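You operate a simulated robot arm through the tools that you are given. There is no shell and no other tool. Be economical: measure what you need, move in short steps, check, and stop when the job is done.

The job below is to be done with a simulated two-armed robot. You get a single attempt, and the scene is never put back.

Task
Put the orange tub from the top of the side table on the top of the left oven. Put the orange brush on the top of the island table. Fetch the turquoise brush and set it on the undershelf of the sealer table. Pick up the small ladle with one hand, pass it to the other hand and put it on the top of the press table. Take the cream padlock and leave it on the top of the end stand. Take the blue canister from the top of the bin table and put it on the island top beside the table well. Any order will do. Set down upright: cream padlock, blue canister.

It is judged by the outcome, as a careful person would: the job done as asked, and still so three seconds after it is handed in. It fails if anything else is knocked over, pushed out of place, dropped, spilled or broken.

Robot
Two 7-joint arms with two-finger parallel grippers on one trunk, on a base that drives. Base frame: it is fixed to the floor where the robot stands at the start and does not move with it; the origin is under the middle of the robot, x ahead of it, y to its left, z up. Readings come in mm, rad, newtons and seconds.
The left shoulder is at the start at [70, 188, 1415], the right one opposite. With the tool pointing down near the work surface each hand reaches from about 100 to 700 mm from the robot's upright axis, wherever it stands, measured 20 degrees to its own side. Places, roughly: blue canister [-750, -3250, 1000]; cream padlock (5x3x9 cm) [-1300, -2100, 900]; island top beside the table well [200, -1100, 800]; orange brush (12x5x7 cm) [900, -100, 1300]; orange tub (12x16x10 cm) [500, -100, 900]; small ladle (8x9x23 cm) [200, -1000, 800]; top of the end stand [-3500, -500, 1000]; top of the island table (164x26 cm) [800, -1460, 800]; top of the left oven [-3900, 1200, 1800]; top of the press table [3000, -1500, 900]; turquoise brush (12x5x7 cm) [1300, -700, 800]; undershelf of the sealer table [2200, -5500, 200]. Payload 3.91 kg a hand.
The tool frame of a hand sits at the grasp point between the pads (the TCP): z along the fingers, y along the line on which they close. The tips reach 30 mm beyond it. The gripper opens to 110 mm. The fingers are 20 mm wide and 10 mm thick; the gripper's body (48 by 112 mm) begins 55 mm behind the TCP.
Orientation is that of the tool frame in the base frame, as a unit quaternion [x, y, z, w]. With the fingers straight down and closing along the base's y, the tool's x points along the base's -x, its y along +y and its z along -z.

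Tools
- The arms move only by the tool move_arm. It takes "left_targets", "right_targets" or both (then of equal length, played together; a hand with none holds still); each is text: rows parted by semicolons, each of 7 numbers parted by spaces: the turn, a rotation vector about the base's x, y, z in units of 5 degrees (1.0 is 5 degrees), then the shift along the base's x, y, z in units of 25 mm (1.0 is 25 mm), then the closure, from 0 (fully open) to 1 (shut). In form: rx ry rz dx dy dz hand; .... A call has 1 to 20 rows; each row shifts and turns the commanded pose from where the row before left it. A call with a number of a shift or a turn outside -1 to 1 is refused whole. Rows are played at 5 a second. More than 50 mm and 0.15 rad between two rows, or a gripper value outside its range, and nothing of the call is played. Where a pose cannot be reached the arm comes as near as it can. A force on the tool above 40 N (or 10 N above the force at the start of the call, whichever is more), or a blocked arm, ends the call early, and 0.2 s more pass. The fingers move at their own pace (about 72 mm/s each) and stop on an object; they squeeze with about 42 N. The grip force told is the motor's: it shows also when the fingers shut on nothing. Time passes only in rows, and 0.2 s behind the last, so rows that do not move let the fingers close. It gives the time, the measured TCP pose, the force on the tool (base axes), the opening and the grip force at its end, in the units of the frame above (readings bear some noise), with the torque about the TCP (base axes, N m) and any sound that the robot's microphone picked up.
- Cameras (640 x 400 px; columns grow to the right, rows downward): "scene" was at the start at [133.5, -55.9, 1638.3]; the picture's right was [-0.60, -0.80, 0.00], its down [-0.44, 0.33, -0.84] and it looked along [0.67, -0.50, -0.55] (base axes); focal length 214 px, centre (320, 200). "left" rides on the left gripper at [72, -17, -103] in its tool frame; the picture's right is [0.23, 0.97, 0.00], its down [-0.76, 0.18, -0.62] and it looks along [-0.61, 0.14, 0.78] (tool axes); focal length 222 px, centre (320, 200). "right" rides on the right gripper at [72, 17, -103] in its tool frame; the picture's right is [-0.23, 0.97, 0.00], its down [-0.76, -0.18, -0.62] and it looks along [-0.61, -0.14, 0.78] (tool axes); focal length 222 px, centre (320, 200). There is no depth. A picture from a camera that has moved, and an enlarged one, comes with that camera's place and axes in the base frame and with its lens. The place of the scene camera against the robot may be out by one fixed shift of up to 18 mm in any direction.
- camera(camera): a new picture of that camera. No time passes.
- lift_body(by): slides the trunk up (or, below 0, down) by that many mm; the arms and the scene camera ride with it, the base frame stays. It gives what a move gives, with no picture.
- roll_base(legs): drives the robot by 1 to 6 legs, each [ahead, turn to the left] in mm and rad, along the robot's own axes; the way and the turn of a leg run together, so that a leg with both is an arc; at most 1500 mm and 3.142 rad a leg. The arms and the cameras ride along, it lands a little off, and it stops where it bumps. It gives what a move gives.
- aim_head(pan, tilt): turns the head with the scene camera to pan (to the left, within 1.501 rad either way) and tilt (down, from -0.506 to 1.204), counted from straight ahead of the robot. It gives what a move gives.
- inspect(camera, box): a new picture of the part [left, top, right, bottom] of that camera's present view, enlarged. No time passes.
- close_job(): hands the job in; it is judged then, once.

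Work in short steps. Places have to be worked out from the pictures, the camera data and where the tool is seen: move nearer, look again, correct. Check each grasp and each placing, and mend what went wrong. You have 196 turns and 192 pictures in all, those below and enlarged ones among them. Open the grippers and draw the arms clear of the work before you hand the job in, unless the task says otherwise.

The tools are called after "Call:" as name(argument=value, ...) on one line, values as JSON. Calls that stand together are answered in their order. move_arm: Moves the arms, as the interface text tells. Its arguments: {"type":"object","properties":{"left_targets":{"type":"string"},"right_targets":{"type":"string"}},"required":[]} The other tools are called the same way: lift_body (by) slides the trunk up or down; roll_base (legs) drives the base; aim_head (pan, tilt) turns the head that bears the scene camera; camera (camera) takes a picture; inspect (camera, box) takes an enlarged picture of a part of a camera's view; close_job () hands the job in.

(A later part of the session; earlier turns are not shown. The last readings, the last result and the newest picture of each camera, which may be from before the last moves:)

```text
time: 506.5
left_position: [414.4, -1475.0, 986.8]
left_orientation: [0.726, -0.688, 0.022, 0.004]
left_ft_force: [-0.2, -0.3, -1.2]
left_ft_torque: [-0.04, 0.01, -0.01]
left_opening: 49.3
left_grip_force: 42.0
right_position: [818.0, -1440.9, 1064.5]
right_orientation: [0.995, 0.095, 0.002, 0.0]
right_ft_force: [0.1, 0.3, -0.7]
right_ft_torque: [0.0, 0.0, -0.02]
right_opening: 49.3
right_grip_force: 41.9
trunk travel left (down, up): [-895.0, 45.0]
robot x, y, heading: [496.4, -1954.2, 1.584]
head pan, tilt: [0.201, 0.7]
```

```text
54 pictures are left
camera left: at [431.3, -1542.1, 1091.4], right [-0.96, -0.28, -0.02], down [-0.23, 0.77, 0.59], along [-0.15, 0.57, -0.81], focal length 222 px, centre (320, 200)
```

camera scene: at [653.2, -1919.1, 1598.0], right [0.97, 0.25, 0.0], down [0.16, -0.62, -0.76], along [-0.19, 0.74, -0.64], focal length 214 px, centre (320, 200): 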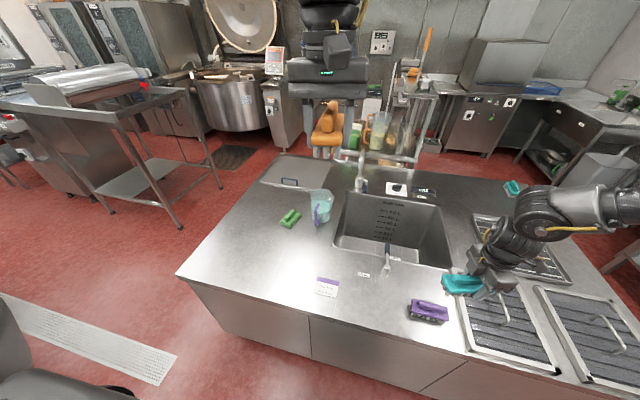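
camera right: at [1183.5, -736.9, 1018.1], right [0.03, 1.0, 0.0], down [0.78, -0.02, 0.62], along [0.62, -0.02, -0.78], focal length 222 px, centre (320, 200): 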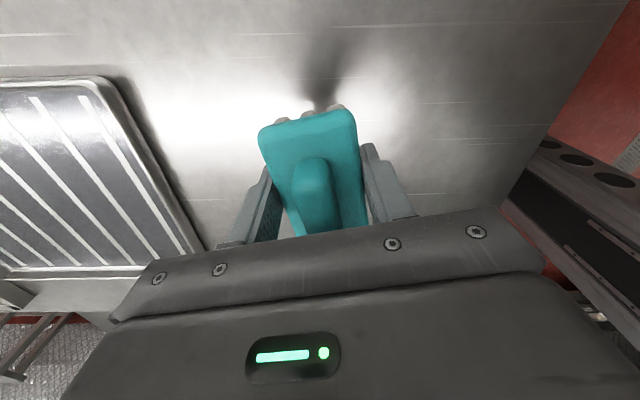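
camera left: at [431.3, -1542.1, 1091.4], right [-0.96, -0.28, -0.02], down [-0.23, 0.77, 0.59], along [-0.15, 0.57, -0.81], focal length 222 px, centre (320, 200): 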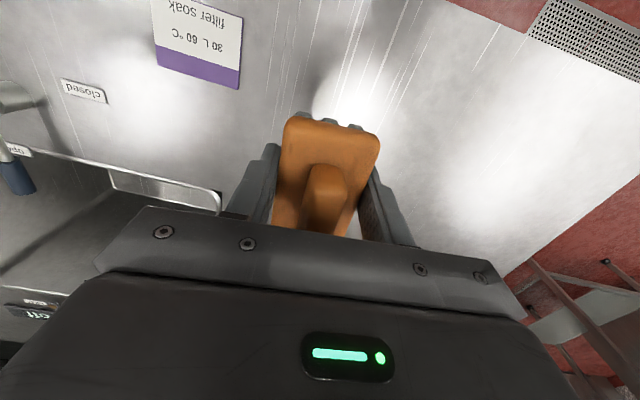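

Reached well. Lower 140 mm more, then in small steps.

Call:
move_arm(left_targets="0 0 0 0 0.1 -0.9 1; 0 0 0 0 0.1 -0.9 1; 0 0 0 0 0.1 -0.9 1; 0 0 0 0 0.1 -0.9 1; 0 0 0 0 0 -0.9 1; 0 0 0 0 0 -0.9 1; 0 0 0 0 0 -0.3 1; 0 0 0 0 0 -0.2 1; 0 0 0 0 0 -0.1 1; 0 0 0 0 0 0 1")

Call:
camera(camera="left")

```text
time: 508.7
left_position: [442.4, -1502.5, 866.1]
left_orientation: [0.728, -0.686, 0.02, 0.004]
left_ft_force: [-0.4, -0.4, -1.8]
left_ft_torque: [-0.02, 0.03, -0.01]
left_opening: 49.5
left_grip_force: 42.2
left hand out of reach, approached as far as the arm can: row 3, 4, 5, 6, 7, 9
right_position: [817.8, -1442.7, 1066.0]
right_orientation: [0.995, 0.096, 0.003, -0.001]
right_ft_force: [-0.4, -0.4, -1.2]
right_ft_torque: [0.03, 0.0, 0.01]
right_opening: 49.5
right_grip_force: 42.2
trunk travel left (down, up): [-895.0, 45.0]
robot x, y, heading: [498.3, -1951.8, 1.587]
head pan, tilt: [0.201, 0.7]
```

```text
53 pictures are left
camera left: at [460.8, -1569.3, 970.5], right [-0.96, -0.28, -0.01], down [-0.24, 0.77, 0.59], along [-0.16, 0.57, -0.81], focal length 222 px, centre (320, 200)
```

left: 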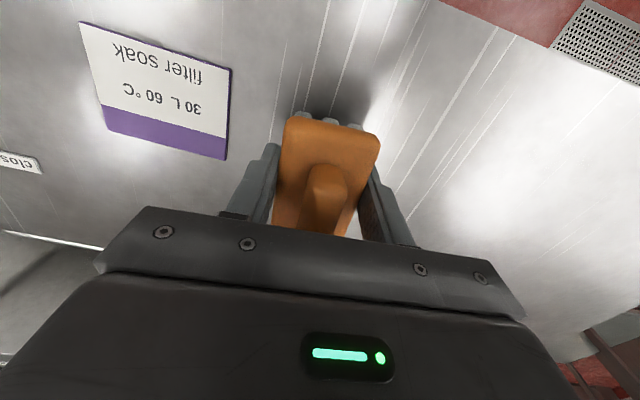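

Position OK (between west end and card). Lower by trunk: 28 mm then small steps.

Call:
lift_body(by=-28)

Call:
lift_body(by=-6)

Call:
lift_body(by=-4)

Call:
camera(camera="left")

```text
time: 509.4
left_position: [441.9, -1501.8, 837.4]
left_orientation: [0.727, -0.686, 0.021, 0.003]
left_ft_force: [-0.2, -0.8, -0.9]
left_ft_torque: [-0.02, 0.0, 0.01]
left_opening: 49.4
left_grip_force: 42.0
right_position: [818.1, -1441.9, 1038.5]
right_orientation: [0.995, 0.096, 0.002, 0.001]
right_ft_force: [-0.5, -0.1, -0.8]
right_ft_torque: [0.0, -0.02, -0.03]
right_opening: 49.2
right_grip_force: 42.3
trunk travel left (down, up): [-867.0, 73.0]
robot x, y, heading: [496.9, -1954.6, 1.583]
head pan, tilt: [0.201, 0.7]
```

```text
time: 510.0
left_position: [442.8, -1503.5, 835.8]
left_orientation: [0.727, -0.687, 0.02, 0.002]
left_ft_force: [-2.1, -2.1, 32.9]
left_ft_torque: [-0.16, 0.36, 0.06]
left_opening: 49.7
left_grip_force: 42.6
right_position: [817.3, -1443.5, 1033.2]
right_orientation: [0.995, 0.096, 0.002, -0.002]
right_ft_force: [-1.1, -0.1, -0.3]
right_ft_torque: [0.03, -0.06, -0.01]
right_opening: 49.5
right_grip_force: 42.3
trunk travel left (down, up): [-861.0, 79.0]
robot x, y, heading: [493.0, -1951.7, 1.585]
head pan, tilt: [0.201, 0.7]
```

```text
time: 510.5
left_position: [442.2, -1502.4, 830.7]
left_orientation: [0.728, -0.685, 0.019, 0.0]
left_ft_force: [0.7, -7.5, 19.8]
left_ft_torque: [0.51, 0.56, 0.35]
left_opening: 49.4
left_grip_force: 41.7
right_position: [818.3, -1444.4, 1029.2]
right_orientation: [0.995, 0.095, 0.001, -0.003]
right_ft_force: [0.4, 0.4, -0.9]
right_ft_torque: [0.03, -0.02, -0.03]
right_opening: 49.2
right_grip_force: 42.6
trunk travel left (down, up): [-857.0, 83.0]
robot x, y, heading: [496.4, -1953.3, 1.585]
head pan, tilt: [0.201, 0.7]
stopped: the force on the tool passed its limit at 55 N (the readings are from after the stop); the commanded pose is now the measured one
```

```text
52 pictures are left
camera left: at [461.6, -1570.3, 935.2], right [-0.96, -0.28, -0.02], down [-0.24, 0.77, 0.6], along [-0.16, 0.57, -0.8], focal length 222 px, centre (320, 200)
```

left: 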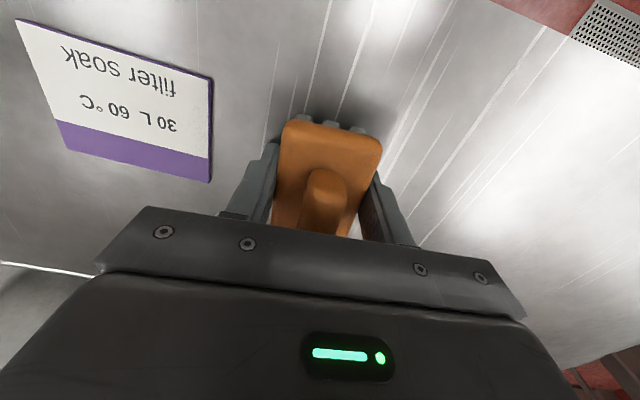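

Firm contact with the island top. Open to ~80 mm and lift away.

Call:
move_arm(left_targets="0 0 0 0 0 0 0.5; 0 0 0 0 0 0 0.4; 0 0 0 0 0 0 0.3; 0 0 0 0 0 0 0.27; 0 0 0 0 0 0 0.27")

Call:
lift_body(by=83)

Call:
camera(camera="left")

```text
time: 511.7
left_position: [446.6, -1501.6, 831.3]
left_orientation: [0.727, -0.686, 0.018, 0.002]
left_ft_force: [18.9, -0.6, 23.5]
left_ft_torque: [0.12, 0.37, -0.11]
left_opening: 70.7
left_grip_force: 0.2
right_position: [820.2, -1444.0, 1028.7]
right_orientation: [0.995, 0.096, 0.0, -0.001]
right_ft_force: [0.0, 0.3, -0.9]
right_ft_torque: [0.0, 0.01, 0.0]
right_opening: 49.6
right_grip_force: 42.2
trunk travel left (down, up): [-857.0, 83.0]
robot x, y, heading: [497.4, -1954.8, 1.587]
head pan, tilt: [0.201, 0.7]
```

```text
time: 512.9
left_position: [442.3, -1500.6, 912.2]
left_orientation: [0.728, -0.686, 0.019, 0.002]
left_ft_force: [-0.6, 0.3, 0.6]
left_ft_torque: [0.0, 0.01, -0.01]
left_opening: 80.3
left_grip_force: 0.1
right_position: [818.4, -1441.7, 1110.7]
right_orientation: [0.995, 0.096, 0.002, 0.001]
right_ft_force: [-0.6, 0.9, -0.7]
right_ft_torque: [0.03, -0.02, -0.02]
right_opening: 49.2
right_grip_force: 42.0
trunk travel left (down, up): [-940.0, 0.0]
robot x, y, heading: [494.5, -1953.2, 1.583]
head pan, tilt: [0.201, 0.7]
```

```text
51 pictures are left
camera left: at [461.3, -1568.3, 1016.7], right [-0.96, -0.28, -0.02], down [-0.24, 0.77, 0.59], along [-0.16, 0.57, -0.8], focal length 222 px, centre (320, 200)
```

left: 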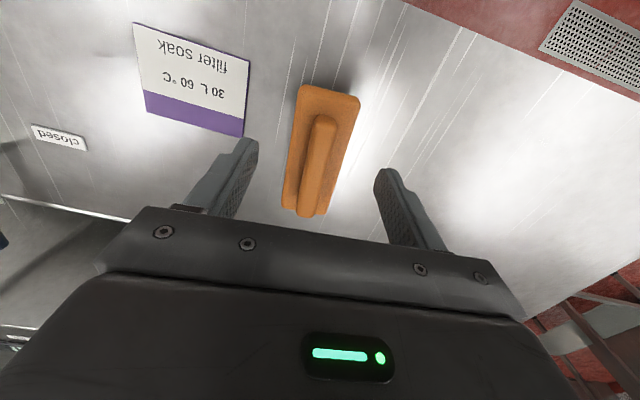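

Orange brush placed. Raise the left hand, then drive east and turn south to look toward the sealer table.

Call:
move_arm(left_targets="0 0 0 0 0 0.9 0; 0 0 0 0 0 0.9 0; 0 0 0 0 0 0.9 0; 0 0 0 0 0 0.9 0; 0 0 0 0 0 0.9 0; 0 0 0 0 0 0.9 0; 0 0 0 0 0 0.9 0; 0 0 0 0 0 0.9 0; 0 0 0 0 0 0.9 0")

Call:
roll_base(legs=[[-150, 0], [0, -1.571], [1250, 0], [0, -1.571]])

Call:
aim_head(pan=0, tilt=0.3)

Call:
camera(camera="scene")

```text
time: 514.9
left_position: [443.1, -1499.1, 1113.0]
left_orientation: [0.727, -0.686, 0.02, 0.002]
left_ft_force: [0.5, 0.1, -0.1]
left_ft_torque: [-0.02, 0.02, -0.03]
left_opening: 110.0
left_grip_force: 0.1
right_position: [817.7, -1442.0, 1112.3]
right_orientation: [0.995, 0.096, 0.002, 0.0]
right_ft_force: [0.9, 0.0, -0.8]
right_ft_torque: [0.02, -0.05, -0.01]
right_opening: 49.4
right_grip_force: 42.1
trunk travel left (down, up): [-940.0, 0.0]
robot x, y, heading: [495.5, -1955.3, 1.589]
head pan, tilt: [0.201, 0.7]
```

```text
time: 529.9
left_position: [1751.9, -2592.5, 1113.5]
left_orientation: [0.716, 0.697, 0.003, -0.02]
left_ft_force: [0.5, -0.5, 0.1]
left_ft_torque: [-0.01, 0.01, 0.03]
left_opening: 110.2
left_grip_force: 0.1
right_position: [1374.8, -2614.6, 1111.0]
right_orientation: [-0.053, 0.999, 0.0, -0.002]
right_ft_force: [0.8, -0.3, -1.6]
right_ft_torque: [0.01, 0.04, -0.02]
right_opening: 49.6
right_grip_force: 42.1
trunk travel left (down, up): [-940.0, 0.0]
robot x, y, heading: [1740.9, -2134.4, -1.637]
head pan, tilt: [0.201, 0.7]
```

```text
time: 530.7
left_position: [1752.0, -2591.8, 1111.4]
left_orientation: [0.716, 0.698, 0.003, -0.018]
left_ft_force: [0.5, 0.4, 0.1]
left_ft_torque: [-0.01, -0.03, -0.03]
left_opening: 110.1
left_grip_force: 0.0
right_position: [1373.7, -2615.3, 1109.9]
right_orientation: [-0.052, 0.999, 0.0, -0.002]
right_ft_force: [-0.9, -0.5, -0.4]
right_ft_torque: [0.02, 0.02, 0.02]
right_opening: 49.2
right_grip_force: 41.8
trunk travel left (down, up): [-940.0, 0.0]
robot x, y, heading: [1738.2, -2132.0, -1.64]
head pan, tilt: [0.0, 0.3]
```

```text
50 pictures are left
camera scene: at [1740.1, -2280.0, 1679.2], right [-1.0, 0.07, 0.0], down [0.02, 0.3, -0.95], along [-0.06, -0.95, -0.3], focal length 214 px, centre (320, 200)
```

scene: 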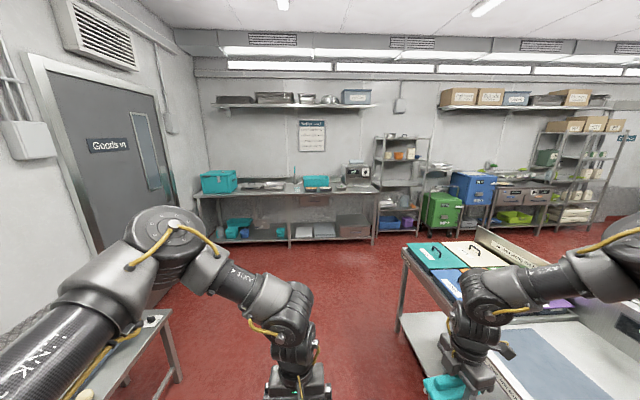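

Route south is open; the sealer table's undershelf has a free gap near x≈2200. Drive there.

Call:
roll_base(legs=[[0, 0.07], [1500, 0], [700, 0], [0, 1.09], [850, 0], [0, -1.09]])

Call:
aim_head(pan=-0.2, tilt=0.65)

Call:
camera(camera="scene")

```text
time: 548.6
left_position: [2901.2, -4879.9, 1112.5]
left_orientation: [0.216, 0.976, -0.009, -0.017]
left_ft_force: [-0.3, 0.1, 0.2]
left_ft_torque: [-0.01, 0.01, 0.03]
left_opening: 110.1
left_grip_force: 0.0
right_position: [2765.2, -5233.8, 1108.1]
right_orientation: [-0.593, 0.805, 0.009, -0.008]
right_ft_force: [-6.9, 0.8, -0.5]
right_ft_torque: [-0.07, -0.04, -0.14]
right_opening: 49.5
right_grip_force: 41.8
trunk travel left (down, up): [-940.0, 0.0]
robot x, y, heading: [2478.3, -4712.2, -0.478]
head pan, tilt: [0.0, 0.3]
stopped in leg 5: the force on the tool passed its limit at 51 N (the readings are from after the stop); the commanded pose is now the measured one
```

```text
time: 549.4
left_position: [2901.0, -4879.6, 1113.3]
left_orientation: [0.215, 0.976, -0.009, -0.017]
left_ft_force: [-1.2, 0.0, -0.7]
left_ft_torque: [-0.02, 0.02, -0.01]
left_opening: 110.3
left_grip_force: 0.1
right_position: [2765.5, -5233.1, 1107.8]
right_orientation: [-0.593, 0.805, 0.008, -0.007]
right_ft_force: [-7.8, 3.4, -4.1]
right_ft_torque: [0.06, 0.03, -0.15]
right_opening: 49.3
right_grip_force: 41.5
trunk travel left (down, up): [-940.0, 0.0]
robot x, y, heading: [2475.7, -4711.2, -0.475]
head pan, tilt: [-0.201, 0.649]
```

```text
49 pictures are left
camera scene: at [2599.5, -4791.4, 1647.7], right [-0.63, -0.78, 0.0], down [-0.47, 0.38, -0.8], along [0.62, -0.5, -0.6], focal length 214 px, centre (320, 200)
```

scene: 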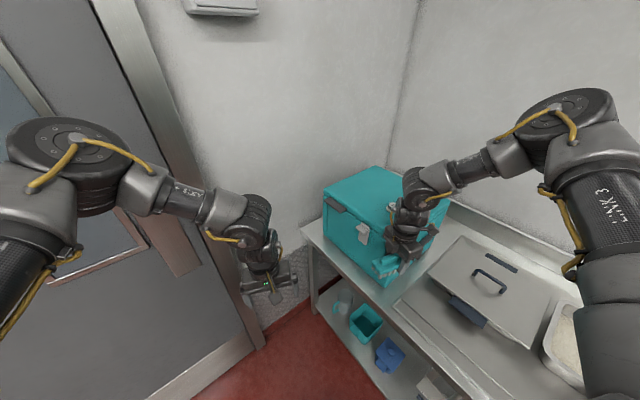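

The right hand touched a teal box on the table (the table is nearer than judged). Back off at once, then look.

Call:
roll_base(legs=[[-450, 0]])

Call:
aim_head(pan=-0.6, tilt=0.5)

Call:
camera(camera="scene")

```text
time: 552.1
left_position: [2507.1, -4666.7, 1111.7]
left_orientation: [0.2, 0.98, -0.009, -0.019]
left_ft_force: [0.8, 0.1, 0.2]
left_ft_torque: [-0.02, 0.01, 0.01]
left_opening: 110.0
left_grip_force: 0.0
right_position: [2382.4, -5026.0, 1106.6]
right_orientation: [-0.606, 0.795, 0.009, -0.006]
right_ft_force: [0.0, -0.1, -0.6]
right_ft_torque: [0.01, 0.0, -0.01]
right_opening: 49.4
right_grip_force: 41.4
trunk travel left (down, up): [-940.0, 0.0]
robot x, y, heading: [2073.3, -4512.2, -0.449]
head pan, tilt: [-0.201, 0.649]
```

```text
time: 553.0
left_position: [2505.3, -4666.3, 1112.8]
left_orientation: [0.199, 0.98, -0.009, -0.018]
left_ft_force: [0.2, -0.2, -0.6]
left_ft_torque: [-0.01, 0.02, 0.01]
left_opening: 109.7
left_grip_force: 0.1
right_position: [2381.3, -5025.5, 1108.5]
right_orientation: [-0.605, 0.796, 0.008, -0.006]
right_ft_force: [1.0, -0.1, -0.9]
right_ft_torque: [-0.02, -0.03, -0.02]
right_opening: 49.3
right_grip_force: 42.6
trunk travel left (down, up): [-940.0, 0.0]
robot x, y, heading: [2075.4, -4511.8, -0.447]
head pan, tilt: [-0.6, 0.499]
```

```text
48 pictures are left
camera scene: at [2177.4, -4614.8, 1661.0], right [-0.86, -0.5, 0.0], down [-0.24, 0.41, -0.88], along [0.44, -0.76, -0.48], focal length 214 px, centre (320, 200)
```

scene: 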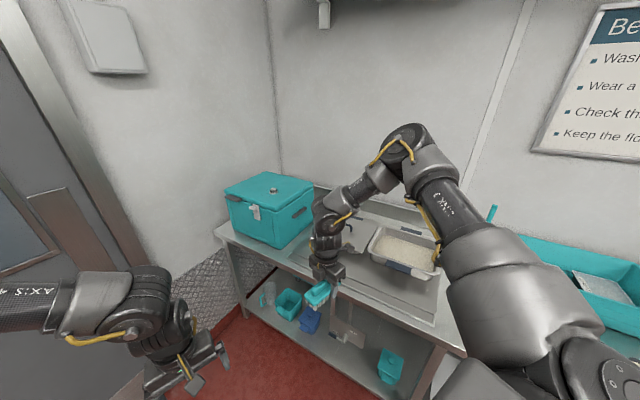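

The box looks unmoved (square to the table). Reposition: go east at this distance, then face the table; tuck the left hand up and back.

Call:
roll_base(legs=[[0, 0.447], [555, 0], [0, -1.571]])

Call:
move_arm(left_targets="0 0 0 0 0.4 0.9 0; 0 0 0 0 0.4 0.9 0; 0 0 0 0 0.4 0.9 0; 0 0 0 0 0.4 0.9 0; 0 0 0 0 0.4 0.9 0; 0 0 0 0 0.4 0.9 0; 0 0 0 0 0.4 0.9 0; 0 0 0 0 0.4 0.9 0; 0 0 0 0 0.4 0.9 0; 0 0 0 0 0.4 0.9 0; 0 0 0 0 0.4 0.9 0; 0 0 0 0 0.4 0.9 0")

Call:
lift_body(by=-600)

Call:
aim_head(pan=-0.3, tilt=0.45)

Call:
camera(camera="scene")

```text
time: 561.1
left_position: [2710.3, -4964.0, 1112.3]
left_orientation: [0.665, 0.746, 0.001, -0.02]
left_ft_force: [0.9, 0.6, -0.1]
left_ft_torque: [0.01, 0.01, -0.01]
left_opening: 110.1
left_grip_force: 0.1
right_position: [2337.5, -5032.5, 1107.7]
right_orientation: [-0.125, 0.992, 0.011, -0.003]
right_ft_force: [-0.5, 0.4, -1.0]
right_ft_torque: [0.05, 0.02, 0.01]
right_opening: 49.2
right_grip_force: 41.8
trunk travel left (down, up): [-940.0, 0.0]
robot x, y, heading: [2628.5, -4512.2, -1.497]
head pan, tilt: [-0.6, 0.499]
```

```text
time: 563.7
left_position: [2707.8, -4843.4, 1380.5]
left_orientation: [0.666, 0.746, 0.0, -0.02]
left_ft_force: [0.3, 0.3, -0.1]
left_ft_torque: [-0.06, 0.0, -0.02]
left_opening: 110.2
left_grip_force: 0.1
right_position: [2336.9, -5032.5, 1108.5]
right_orientation: [-0.123, 0.992, 0.011, -0.002]
right_ft_force: [0.4, 0.2, -2.1]
right_ft_torque: [-0.02, 0.0, -0.02]
right_opening: 49.5
right_grip_force: 42.1
trunk travel left (down, up): [-940.0, 0.0]
robot x, y, heading: [2630.1, -4509.6, -1.498]
head pan, tilt: [-0.6, 0.499]
```

```text
refused: -600 is not a number from -400 to 400
```

```text
time: 564.5
left_position: [2707.9, -4844.8, 1378.9]
left_orientation: [0.665, 0.746, 0.001, -0.019]
left_ft_force: [0.3, 0.0, -0.8]
left_ft_torque: [0.02, -0.02, -0.01]
left_opening: 109.8
left_grip_force: 0.1
right_position: [2338.3, -5033.1, 1107.1]
right_orientation: [-0.123, 0.992, 0.012, -0.003]
right_ft_force: [0.7, -0.6, -0.7]
right_ft_torque: [0.01, 0.02, 0.0]
right_opening: 49.5
right_grip_force: 42.3
trunk travel left (down, up): [-940.0, 0.0]
robot x, y, heading: [2632.9, -4514.7, -1.493]
head pan, tilt: [-0.3, 0.45]
```

```text
47 pictures are left
camera scene: at [2625.8, -4654.4, 1665.4], right [-0.97, 0.23, 0.0], down [0.1, 0.42, -0.9], along [-0.2, -0.88, -0.44], focal length 214 px, centre (320, 200)
```

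scene: 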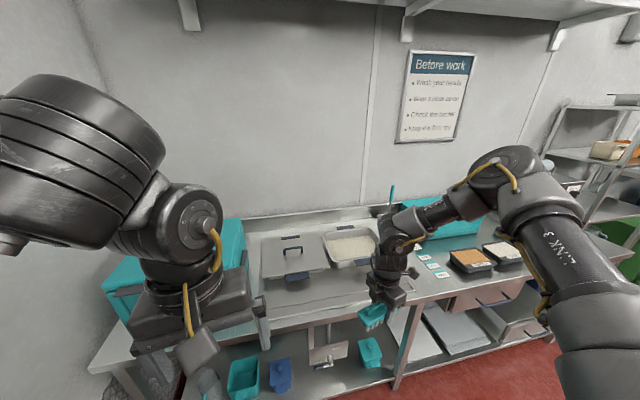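

Lower the trunk 400 to look under the table at the undershelf.

Call:
lift_body(by=-400)

Call:
aim_head(pan=-0.15, tilt=0.7)

Call:
camera(camera="scene")

Call:
camera(camera="right")

```text
time: 568.4
left_position: [2709.2, -4844.3, 979.0]
left_orientation: [0.665, 0.747, 0.001, -0.02]
left_ft_force: [-0.4, 0.5, 0.7]
left_ft_torque: [0.01, -0.01, -0.02]
left_opening: 110.0
left_grip_force: 0.2
right_position: [2336.3, -5033.2, 706.9]
right_orientation: [-0.124, 0.992, 0.012, -0.003]
right_ft_force: [-1.3, -0.4, -0.5]
right_ft_torque: [-0.01, 0.05, 0.0]
right_opening: 49.3
right_grip_force: 41.6
trunk travel left (down, up): [-540.0, 400.0]
robot x, y, heading: [2632.8, -4512.2, -1.499]
head pan, tilt: [-0.3, 0.45]
```

```text
time: 569.1
left_position: [2708.4, -4844.1, 979.3]
left_orientation: [0.665, 0.747, 0.001, -0.02]
left_ft_force: [-0.1, 0.4, 0.3]
left_ft_torque: [0.0, 0.0, -0.02]
left_opening: 110.1
left_grip_force: 0.0
right_position: [2336.8, -5032.5, 707.6]
right_orientation: [-0.124, 0.992, 0.012, -0.002]
right_ft_force: [-0.3, 0.4, -1.1]
right_ft_torque: [-0.01, 0.02, 0.01]
right_opening: 49.5
right_grip_force: 41.7
trunk travel left (down, up): [-540.0, 400.0]
robot x, y, heading: [2629.2, -4512.8, -1.499]
head pan, tilt: [-0.15, 0.7]
```

```text
46 pictures are left
camera scene: at [2640.0, -4649.5, 1243.3], right [-1.0, 0.08, 0.0], down [0.05, 0.64, -0.77], along [-0.06, -0.76, -0.64], focal length 214 px, centre (320, 200)
```

scene: 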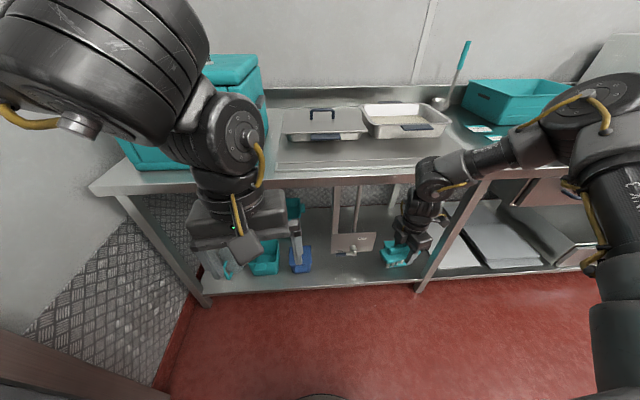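

```text
45 pictures are left
camera right: at [2262.7, -5037.0, 810.3], right [-0.02, 1.0, 0.02], down [0.79, 0.0, 0.62], along [0.62, 0.03, -0.79], focal length 222 px, centre (320, 200)
```

right: 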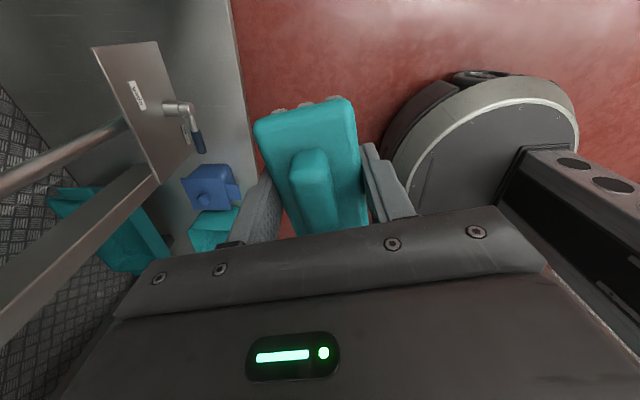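

Free front strip of the undershelf at about [2300,-5243] (front edge y≈-5190). Lower to just above shelf height first, then turn −0.07 and roll in under the tabletop.

Call:
lift_body(by=-380)

Call:
roll_base(legs=[[0, -0.075], [130, 0]])

Call:
camera(camera="right")

Call:
aim_head(pan=-0.4, tilt=0.5)

Call:
camera(camera="scene")

```text
time: 572.8
left_position: [2708.7, -4845.2, 599.6]
left_orientation: [0.665, 0.747, 0.001, -0.02]
left_ft_force: [-0.4, 0.0, -0.4]
left_ft_torque: [0.01, 0.02, 0.02]
left_opening: 109.7
left_grip_force: 0.0
right_position: [2337.2, -5031.6, 328.5]
right_orientation: [-0.124, 0.992, 0.011, -0.002]
right_ft_force: [0.7, 0.4, -0.9]
right_ft_torque: [0.0, 0.03, 0.01]
right_opening: 49.1
right_grip_force: 41.4
trunk travel left (down, up): [-160.0, 780.0]
robot x, y, heading: [2630.9, -4508.6, -1.499]
head pan, tilt: [-0.15, 0.7]
```

```text
time: 574.5
left_position: [2683.8, -4979.3, 598.6]
left_orientation: [0.692, 0.721, 0.002, -0.02]
left_ft_force: [0.0, 0.2, 0.3]
left_ft_torque: [-0.02, -0.01, -0.01]
left_opening: 110.2
left_grip_force: 0.1
right_position: [2300.0, -5138.9, 328.1]
right_orientation: [-0.087, 0.996, 0.01, -0.002]
right_ft_force: [-0.6, 0.6, -1.2]
right_ft_torque: [0.02, 0.08, 0.02]
right_opening: 49.6
right_grip_force: 42.0
trunk travel left (down, up): [-160.0, 780.0]
robot x, y, heading: [2630.9, -4640.4, -1.569]
head pan, tilt: [-0.15, 0.7]
```

```text
44 pictures are left
camera right: at [2225.2, -5137.8, 430.2], right [0.05, 1.0, 0.02], down [0.78, -0.06, 0.62], along [0.62, -0.02, -0.79], focal length 222 px, centre (320, 200)
```

right: 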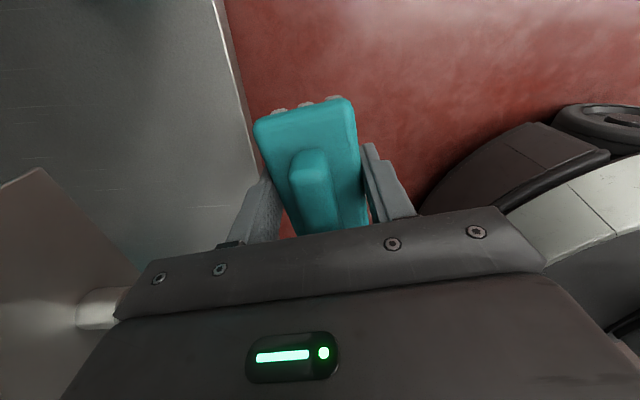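

```text
time: 575.3
left_position: [2684.4, -4977.8, 599.4]
left_orientation: [0.693, 0.721, 0.003, -0.02]
left_ft_force: [0.3, 0.0, 0.2]
left_ft_torque: [-0.02, -0.02, 0.01]
left_opening: 109.9
left_grip_force: 0.0
right_position: [2298.7, -5139.1, 328.4]
right_orientation: [-0.087, 0.996, 0.012, -0.002]
right_ft_force: [-0.4, 0.2, -0.6]
right_ft_torque: [-0.01, 0.07, -0.01]
right_opening: 49.3
right_grip_force: 42.1
trunk travel left (down, up): [-160.0, 780.0]
robot x, y, heading: [2633.1, -4642.1, -1.572]
head pan, tilt: [-0.4, 0.499]
```

```text
43 pictures are left
camera scene: at [2607.6, -4778.0, 880.9], right [-0.92, 0.39, 0.0], down [0.19, 0.44, -0.88], along [-0.34, -0.81, -0.48], focal length 214 px, centre (320, 200)
```

scene: 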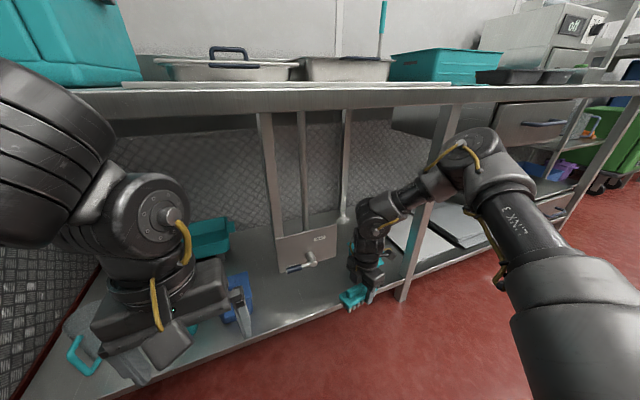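

Path is clear and low enough under the tabletop. Roll 115 mm further in and check.

Call:
roll_base(legs=[[115, 0]])

Call:
camera(camera="right")

Call:
camera(camera="scene")

```text
time: 576.6
left_position: [2684.4, -5085.7, 601.2]
left_orientation: [0.691, 0.722, 0.001, -0.018]
left_ft_force: [0.5, 0.0, -0.2]
left_ft_torque: [0.01, -0.03, 0.01]
left_opening: 110.1
left_grip_force: 0.1
right_position: [2300.9, -5248.1, 330.7]
right_orientation: [-0.09, 0.996, 0.009, -0.001]
right_ft_force: [-0.2, 0.7, -0.7]
right_ft_torque: [0.04, 0.03, -0.01]
right_opening: 49.4
right_grip_force: 41.6
trunk travel left (down, up): [-160.0, 780.0]
robot x, y, heading: [2631.5, -4749.8, -1.564]
head pan, tilt: [-0.4, 0.499]
stopped in leg 1: the robot was blocked; the commanded pose is now the measured one
```

```text
42 pictures are left
camera right: at [2227.9, -5248.0, 432.1], right [0.05, 1.0, 0.02], down [0.78, -0.05, 0.62], along [0.62, -0.02, -0.79], focal length 222 px, centre (320, 200)
```

right: 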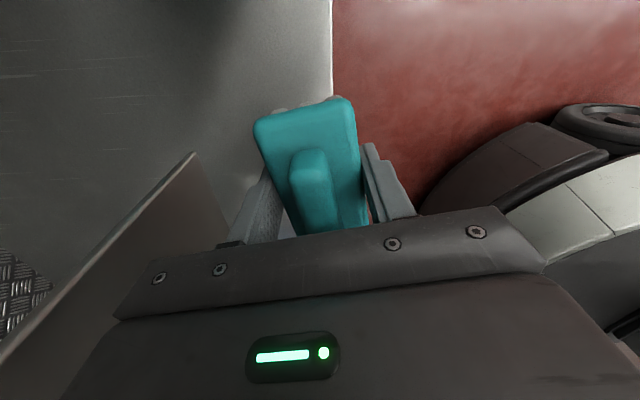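

```text
41 pictures are left
camera scene: at [2608.7, -4884.9, 881.6], right [-0.93, 0.38, 0.0], down [0.18, 0.44, -0.88], along [-0.33, -0.81, -0.48], focal length 214 px, centre (320, 200)
```

scene: 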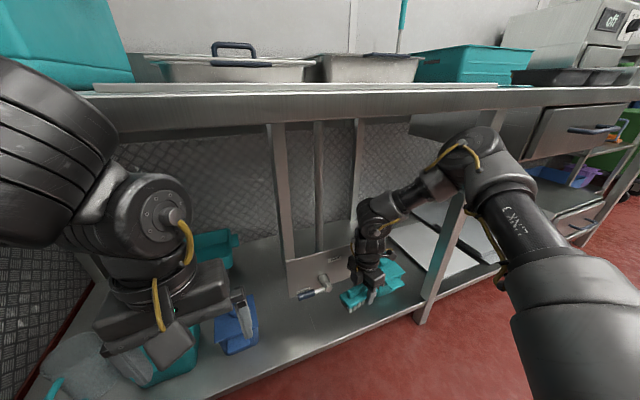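

The shelf edge is at y≈-5235, so the brush must go ~50 mm further in. Extend the right arm.

Call:
move_arm(right_targets="0 0 0 0 -0.5 0 1; 0 0 0 0 -0.5 0 1; 0 0 0 0 -0.5 0 1; 0 0 0 0 -0.5 0 1; 0 0 0 0 -0.4 0 1; 0 0 0 0 0 0 1")

Call:
camera(camera="right")

```text
time: 577.6
left_position: [2686.0, -5085.9, 600.7]
left_orientation: [0.691, 0.722, 0.0, -0.018]
left_ft_force: [0.0, -0.2, -0.1]
left_ft_torque: [-0.04, -0.01, 0.02]
left_opening: 109.9
left_grip_force: 0.0
right_position: [2293.9, -5272.4, 341.2]
right_orientation: [-0.095, 0.995, 0.017, 0.002]
right_ft_force: [-1.7, 6.0, 1.9]
right_ft_torque: [-0.88, -0.13, -0.04]
right_opening: 49.4
right_grip_force: 41.7
right hand out of reach, approached as far as the arm can: row 1, 2, 3, 4
trunk travel left (down, up): [-160.0, 780.0]
robot x, y, heading: [2631.7, -4749.1, -1.561]
head pan, tilt: [-0.4, 0.499]
stopped in row 4 (right hand): the force on the tool passed its limit at 52 N (the readings are from after the stop); the commanded pose is now the measured one
```

```text
40 pictures are left
camera right: at [2218.3, -5274.0, 444.0], right [0.04, 1.0, 0.03], down [0.78, -0.05, 0.62], along [0.62, 0.0, -0.78], focal length 222 px, centre (320, 200)
```

right: 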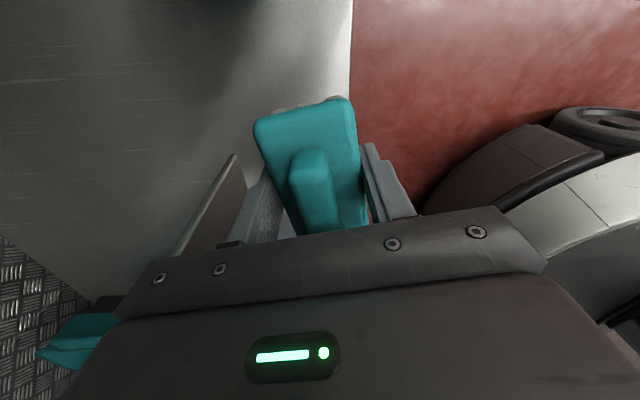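

The gripper's side touches the tap panel at y≈-5334; here the brush (y -5247…-5297) is already fully inside the edge (-5238). Ease back 4 mm and lower.

Call:
move_arm(right_targets="0 0 0 -0.2 0.2 0 1; 0 0 0 0 0 0 1")

Call:
lift_body(by=-70)

Call:
camera(camera="right")

```text
time: 578.2
left_position: [2686.3, -5085.9, 600.9]
left_orientation: [0.691, 0.722, 0.0, -0.018]
left_ft_force: [-0.5, -0.6, 0.1]
left_ft_torque: [0.03, 0.02, -0.02]
left_opening: 110.1
left_grip_force: 0.0
right_position: [2287.5, -5268.1, 342.8]
right_orientation: [-0.095, 0.995, 0.016, 0.001]
right_ft_force: [-0.8, 0.3, -1.0]
right_ft_torque: [-0.02, 0.02, -0.01]
right_opening: 49.3
right_grip_force: 42.0
trunk travel left (down, up): [-160.0, 780.0]
robot x, y, heading: [2632.8, -4750.2, -1.562]
head pan, tilt: [-0.4, 0.499]
```

```text
time: 579.2
left_position: [2685.0, -5088.0, 529.1]
left_orientation: [0.691, 0.722, 0.001, -0.02]
left_ft_force: [0.4, -0.7, 0.3]
left_ft_torque: [0.01, -0.01, 0.01]
left_opening: 109.8
left_grip_force: 0.1
right_position: [2287.0, -5268.9, 270.3]
right_orientation: [-0.094, 0.995, 0.018, 0.001]
right_ft_force: [0.5, 0.6, -0.9]
right_ft_torque: [0.02, 0.04, -0.01]
right_opening: 49.5
right_grip_force: 41.4
trunk travel left (down, up): [-90.0, 850.0]
robot x, y, heading: [2629.8, -4752.6, -1.564]
head pan, tilt: [-0.4, 0.499]
```

```text
39 pictures are left
camera right: at [2213.0, -5270.7, 372.4], right [0.04, 1.0, 0.04], down [0.78, -0.05, 0.62], along [0.62, 0.0, -0.78], focal length 222 px, centre (320, 200)
```

right: 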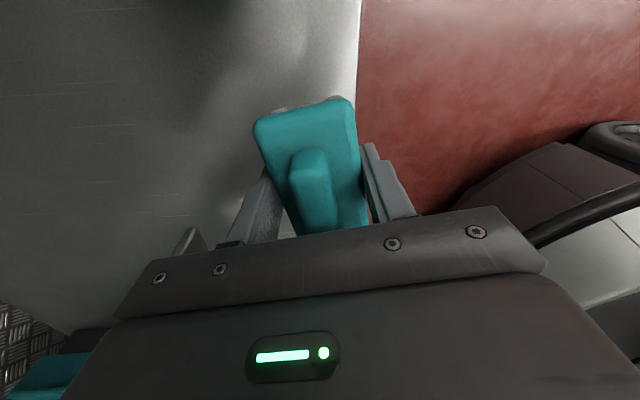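

Continue lowering in small steps until contact.

Call:
lift_body(by=-15)

Call:
lift_body(by=-10)

Call:
lift_body(by=-8)

```text
time: 579.9
left_position: [2685.4, -5087.8, 513.9]
left_orientation: [0.691, 0.723, 0.003, -0.019]
left_ft_force: [-0.8, -0.9, -0.2]
left_ft_torque: [0.02, -0.03, -0.02]
left_opening: 109.8
left_grip_force: 0.1
right_position: [2286.9, -5268.3, 256.3]
right_orientation: [-0.093, 0.995, 0.018, 0.0]
right_ft_force: [0.5, -0.8, -0.3]
right_ft_torque: [-0.01, 0.05, 0.02]
right_opening: 49.3
right_grip_force: 42.2
trunk travel left (down, up): [-75.0, 865.0]
robot x, y, heading: [2632.8, -4751.3, -1.563]
head pan, tilt: [-0.4, 0.499]
```

```text
time: 580.4
left_position: [2685.8, -5087.5, 504.5]
left_orientation: [0.691, 0.723, 0.002, -0.02]
left_ft_force: [0.6, 0.8, 0.4]
left_ft_torque: [-0.02, -0.03, 0.02]
left_opening: 110.0
left_grip_force: 0.0
right_position: [2288.4, -5269.6, 245.7]
right_orientation: [-0.094, 0.995, 0.017, 0.001]
right_ft_force: [0.1, -0.9, -0.9]
right_ft_torque: [0.02, 0.04, 0.02]
right_opening: 49.4
right_grip_force: 42.0
trunk travel left (down, up): [-65.0, 875.0]
robot x, y, heading: [2630.0, -4750.3, -1.561]
head pan, tilt: [-0.4, 0.499]
```

```text
time: 581.0
left_position: [2685.1, -5087.4, 496.3]
left_orientation: [0.691, 0.723, 0.003, -0.02]
left_ft_force: [0.2, 0.2, 0.0]
left_ft_torque: [-0.01, 0.04, -0.02]
left_opening: 109.7
left_grip_force: 0.0
right_position: [2288.3, -5269.6, 237.5]
right_orientation: [-0.095, 0.995, 0.018, 0.001]
right_ft_force: [-0.3, -0.4, -1.0]
right_ft_torque: [-0.02, 0.02, -0.02]
right_opening: 49.4
right_grip_force: 42.2
trunk travel left (down, up): [-57.0, 883.0]
robot x, y, heading: [2628.2, -4748.4, -1.561]
head pan, tilt: [-0.4, 0.499]
```

Call:
lift_body(by=-10)

Call:
camera(camera="right")

```text
time: 581.6
left_position: [2685.9, -5087.3, 485.9]
left_orientation: [0.691, 0.722, 0.003, -0.018]
left_ft_force: [-0.2, 0.5, -0.2]
left_ft_torque: [0.03, -0.02, 0.0]
left_opening: 110.2
left_grip_force: 0.1
right_position: [2287.6, -5269.9, 227.1]
right_orientation: [-0.094, 0.995, 0.018, 0.001]
right_ft_force: [0.0, -0.4, -0.7]
right_ft_torque: [0.05, 0.01, 0.02]
right_opening: 49.4
right_grip_force: 41.6
trunk travel left (down, up): [-47.0, 893.0]
robot x, y, heading: [2633.6, -4751.7, -1.564]
head pan, tilt: [-0.4, 0.499]
```

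```text
38 pictures are left
camera right: at [2213.0, -5270.8, 329.3], right [0.04, 1.0, 0.04], down [0.78, -0.05, 0.62], along [0.62, 0.0, -0.78], focal length 222 px, centre (320, 200)
```

right: 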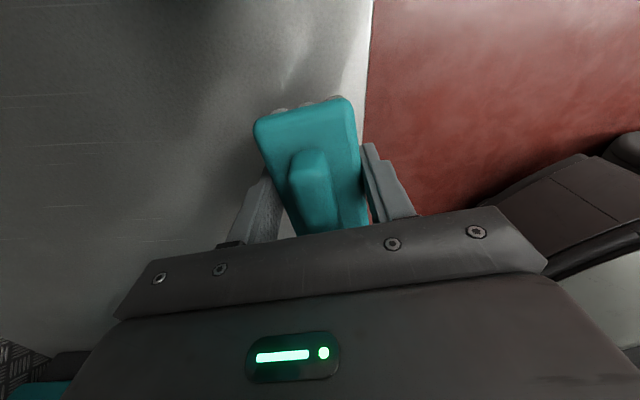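

Shelf computes to z≈173; ~12 mm to go.

Call:
lift_body(by=-8)

Call:
lift_body(by=-5)

Call:
lift_body(by=-4)

```text
time: 582.2
left_position: [2685.3, -5086.7, 478.3]
left_orientation: [0.691, 0.723, 0.003, -0.02]
left_ft_force: [0.2, 0.3, 0.9]
left_ft_torque: [0.0, -0.04, -0.02]
left_opening: 109.8
left_grip_force: 0.1
right_position: [2288.3, -5269.9, 219.6]
right_orientation: [-0.095, 0.995, 0.018, 0.001]
right_ft_force: [0.2, -0.2, -1.2]
right_ft_torque: [0.03, -0.01, -0.01]
right_opening: 49.7
right_grip_force: 41.9
trunk travel left (down, up): [-39.0, 901.0]
robot x, y, heading: [2632.5, -4753.1, -1.557]
head pan, tilt: [-0.4, 0.499]
```

```text
time: 582.7
left_position: [2684.3, -5088.2, 472.7]
left_orientation: [0.691, 0.722, 0.003, -0.019]
left_ft_force: [-0.1, 0.4, 1.1]
left_ft_torque: [-0.01, -0.01, 0.01]
left_opening: 110.1
left_grip_force: 0.2
right_position: [2287.7, -5269.3, 214.4]
right_orientation: [-0.094, 0.995, 0.017, 0.001]
right_ft_force: [0.3, 0.2, -1.2]
right_ft_torque: [-0.01, 0.04, 0.0]
right_opening: 49.3
right_grip_force: 42.0
trunk travel left (down, up): [-34.0, 906.0]
robot x, y, heading: [2634.2, -4751.3, -1.567]
head pan, tilt: [-0.4, 0.499]
```

```text
time: 583.2
left_position: [2685.2, -5086.8, 469.6]
left_orientation: [0.691, 0.722, 0.003, -0.02]
left_ft_force: [0.2, -1.1, 0.6]
left_ft_torque: [-0.03, -0.02, 0.02]
left_opening: 109.9
left_grip_force: 0.1
right_position: [2288.7, -5269.2, 210.1]
right_orientation: [-0.094, 0.995, 0.018, 0.001]
right_ft_force: [-0.6, -0.5, -1.3]
right_ft_torque: [0.0, 0.03, -0.01]
right_opening: 49.5
right_grip_force: 42.3
trunk travel left (down, up): [-30.0, 910.0]
robot x, y, heading: [2628.1, -4750.4, -1.567]
head pan, tilt: [-0.4, 0.499]
```

Call:
lift_body(by=-5)

Call:
lift_body(by=-5)

Call:
camera(camera="right")

```text
time: 583.8
left_position: [2686.3, -5087.2, 464.8]
left_orientation: [0.691, 0.722, 0.003, -0.019]
left_ft_force: [-0.3, 0.1, 0.7]
left_ft_torque: [-0.02, -0.05, 0.0]
left_opening: 109.9
left_grip_force: 0.1
right_position: [2289.0, -5268.8, 205.1]
right_orientation: [-0.094, 0.995, 0.017, 0.0]
right_ft_force: [0.6, -0.5, -0.6]
right_ft_torque: [0.0, 0.04, -0.01]
right_opening: 49.8
right_grip_force: 41.4
trunk travel left (down, up): [-25.0, 915.0]
robot x, y, heading: [2629.6, -4750.2, -1.565]
head pan, tilt: [-0.4, 0.499]
```

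```text
time: 584.3
left_position: [2685.0, -5086.7, 459.8]
left_orientation: [0.691, 0.722, 0.003, -0.019]
left_ft_force: [-0.5, -1.0, -0.7]
left_ft_torque: [-0.01, -0.03, 0.02]
left_opening: 110.0
left_grip_force: 0.1
right_position: [2288.4, -5270.0, 199.9]
right_orientation: [-0.094, 0.995, 0.018, 0.002]
right_ft_force: [0.1, -0.1, -1.3]
right_ft_torque: [0.03, 0.03, 0.02]
right_opening: 49.3
right_grip_force: 42.1
trunk travel left (down, up): [-20.0, 920.0]
robot x, y, heading: [2626.4, -4750.0, -1.564]
head pan, tilt: [-0.4, 0.499]
```

```text
37 pictures are left
camera right: at [2213.0, -5270.8, 302.3], right [0.04, 1.0, 0.04], down [0.78, -0.05, 0.62], along [0.62, 0.0, -0.78], focal length 222 px, centre (320, 200)
```

right: 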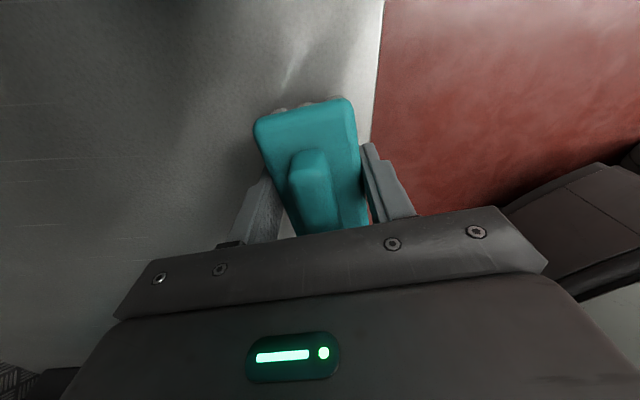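

Nearly there (shelf z≈155). Continue.

Call:
lift_body(by=-5)

Call:
lift_body(by=-5)

Call:
lift_body(by=-5)

```text
time: 584.9
left_position: [2684.6, -5088.1, 454.9]
left_orientation: [0.691, 0.723, 0.004, -0.02]
left_ft_force: [-0.2, -0.1, 0.4]
left_ft_torque: [0.01, 0.0, 0.0]
left_opening: 110.2
left_grip_force: 0.1
right_position: [2288.3, -5270.0, 193.8]
right_orientation: [-0.094, 0.995, 0.017, 0.002]
right_ft_force: [0.2, -0.6, -1.1]
right_ft_torque: [-0.04, 0.01, -0.01]
right_opening: 49.4
right_grip_force: 42.2
trunk travel left (down, up): [-15.0, 925.0]
robot x, y, heading: [2627.5, -4752.6, -1.57]
head pan, tilt: [-0.4, 0.499]
```

```text
time: 585.4
left_position: [2685.3, -5088.2, 449.0]
left_orientation: [0.691, 0.722, 0.003, -0.02]
left_ft_force: [-0.3, 0.8, 0.1]
left_ft_torque: [-0.01, -0.03, -0.02]
left_opening: 109.9
left_grip_force: 0.1
right_position: [2288.2, -5268.8, 190.4]
right_orientation: [-0.094, 0.995, 0.017, 0.0]
right_ft_force: [-0.3, 0.3, -1.1]
right_ft_torque: [-0.01, 0.03, 0.0]
right_opening: 49.4
right_grip_force: 41.7
trunk travel left (down, up): [-10.0, 930.0]
robot x, y, heading: [2626.8, -4752.2, -1.562]
head pan, tilt: [-0.4, 0.499]
```

```text
time: 585.9
left_position: [2686.6, -5087.2, 445.1]
left_orientation: [0.692, 0.722, 0.001, -0.019]
left_ft_force: [-0.4, 0.6, 0.1]
left_ft_torque: [0.0, 0.0, 0.05]
left_opening: 110.0
left_grip_force: 0.1
right_position: [2287.5, -5269.5, 185.8]
right_orientation: [-0.093, 0.996, 0.017, 0.001]
right_ft_force: [-0.8, 3.1, 11.6]
right_ft_torque: [-0.3, 0.49, -0.11]
right_opening: 49.2
right_grip_force: 42.0
trunk travel left (down, up): [-5.0, 935.0]
robot x, y, heading: [2632.8, -4750.5, -1.56]
head pan, tilt: [-0.4, 0.499]
```

Contact (12 N). Open and raise straight up ~75 mm, then withdraw by base.

Call:
move_arm(right_targets="0 0 0 0 0 0 0.5; 0 0 0 0 0 0 0.4; 0 0 0 0 0 0 0.36; 0 0 0 0 0 0 0.36; 0 0 0 0 0 0 0.36")

Call:
lift_body(by=110)

Call:
camera(camera="right")

```text
time: 587.1
left_position: [2685.7, -5087.5, 443.7]
left_orientation: [0.691, 0.722, 0.003, -0.019]
left_ft_force: [-0.9, 0.0, -0.3]
left_ft_torque: [0.05, -0.01, -0.03]
left_opening: 109.9
left_grip_force: 0.0
right_position: [2288.5, -5269.9, 186.3]
right_orientation: [-0.095, 0.995, 0.018, 0.001]
right_ft_force: [0.4, 0.0, 0.9]
right_ft_torque: [-0.01, 0.0, -0.01]
right_opening: 70.5
right_grip_force: 0.0
trunk travel left (down, up): [-5.0, 935.0]
robot x, y, heading: [2630.7, -4753.3, -1.566]
head pan, tilt: [-0.4, 0.499]
```

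```text
time: 588.5
left_position: [2685.0, -5088.1, 554.6]
left_orientation: [0.691, 0.723, 0.002, -0.02]
left_ft_force: [-0.9, 0.0, 0.0]
left_ft_torque: [0.01, -0.01, -0.01]
left_opening: 110.2
left_grip_force: 0.1
right_position: [2288.7, -5269.7, 294.5]
right_orientation: [-0.094, 0.995, 0.019, 0.001]
right_ft_force: [0.5, 0.3, 0.6]
right_ft_torque: [0.04, -0.02, 0.04]
right_opening: 70.4
right_grip_force: 0.0
trunk travel left (down, up): [-115.0, 825.0]
robot x, y, heading: [2633.8, -4752.4, -1.562]
head pan, tilt: [-0.4, 0.499]
```

```text
36 pictures are left
camera right: at [2213.0, -5270.8, 397.1], right [0.04, 1.0, 0.04], down [0.78, -0.06, 0.62], along [0.62, 0.0, -0.78], focal length 222 px, centre (320, 200)
```

right: 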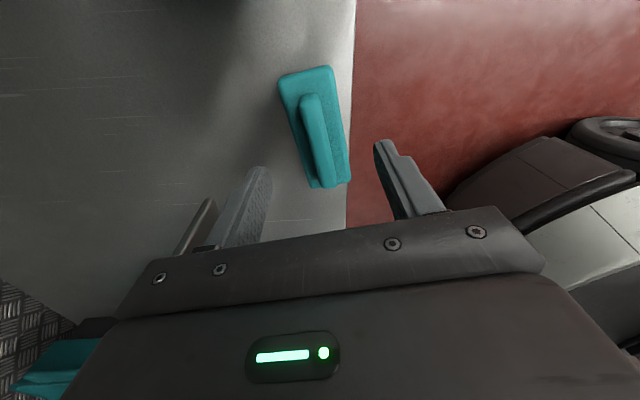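

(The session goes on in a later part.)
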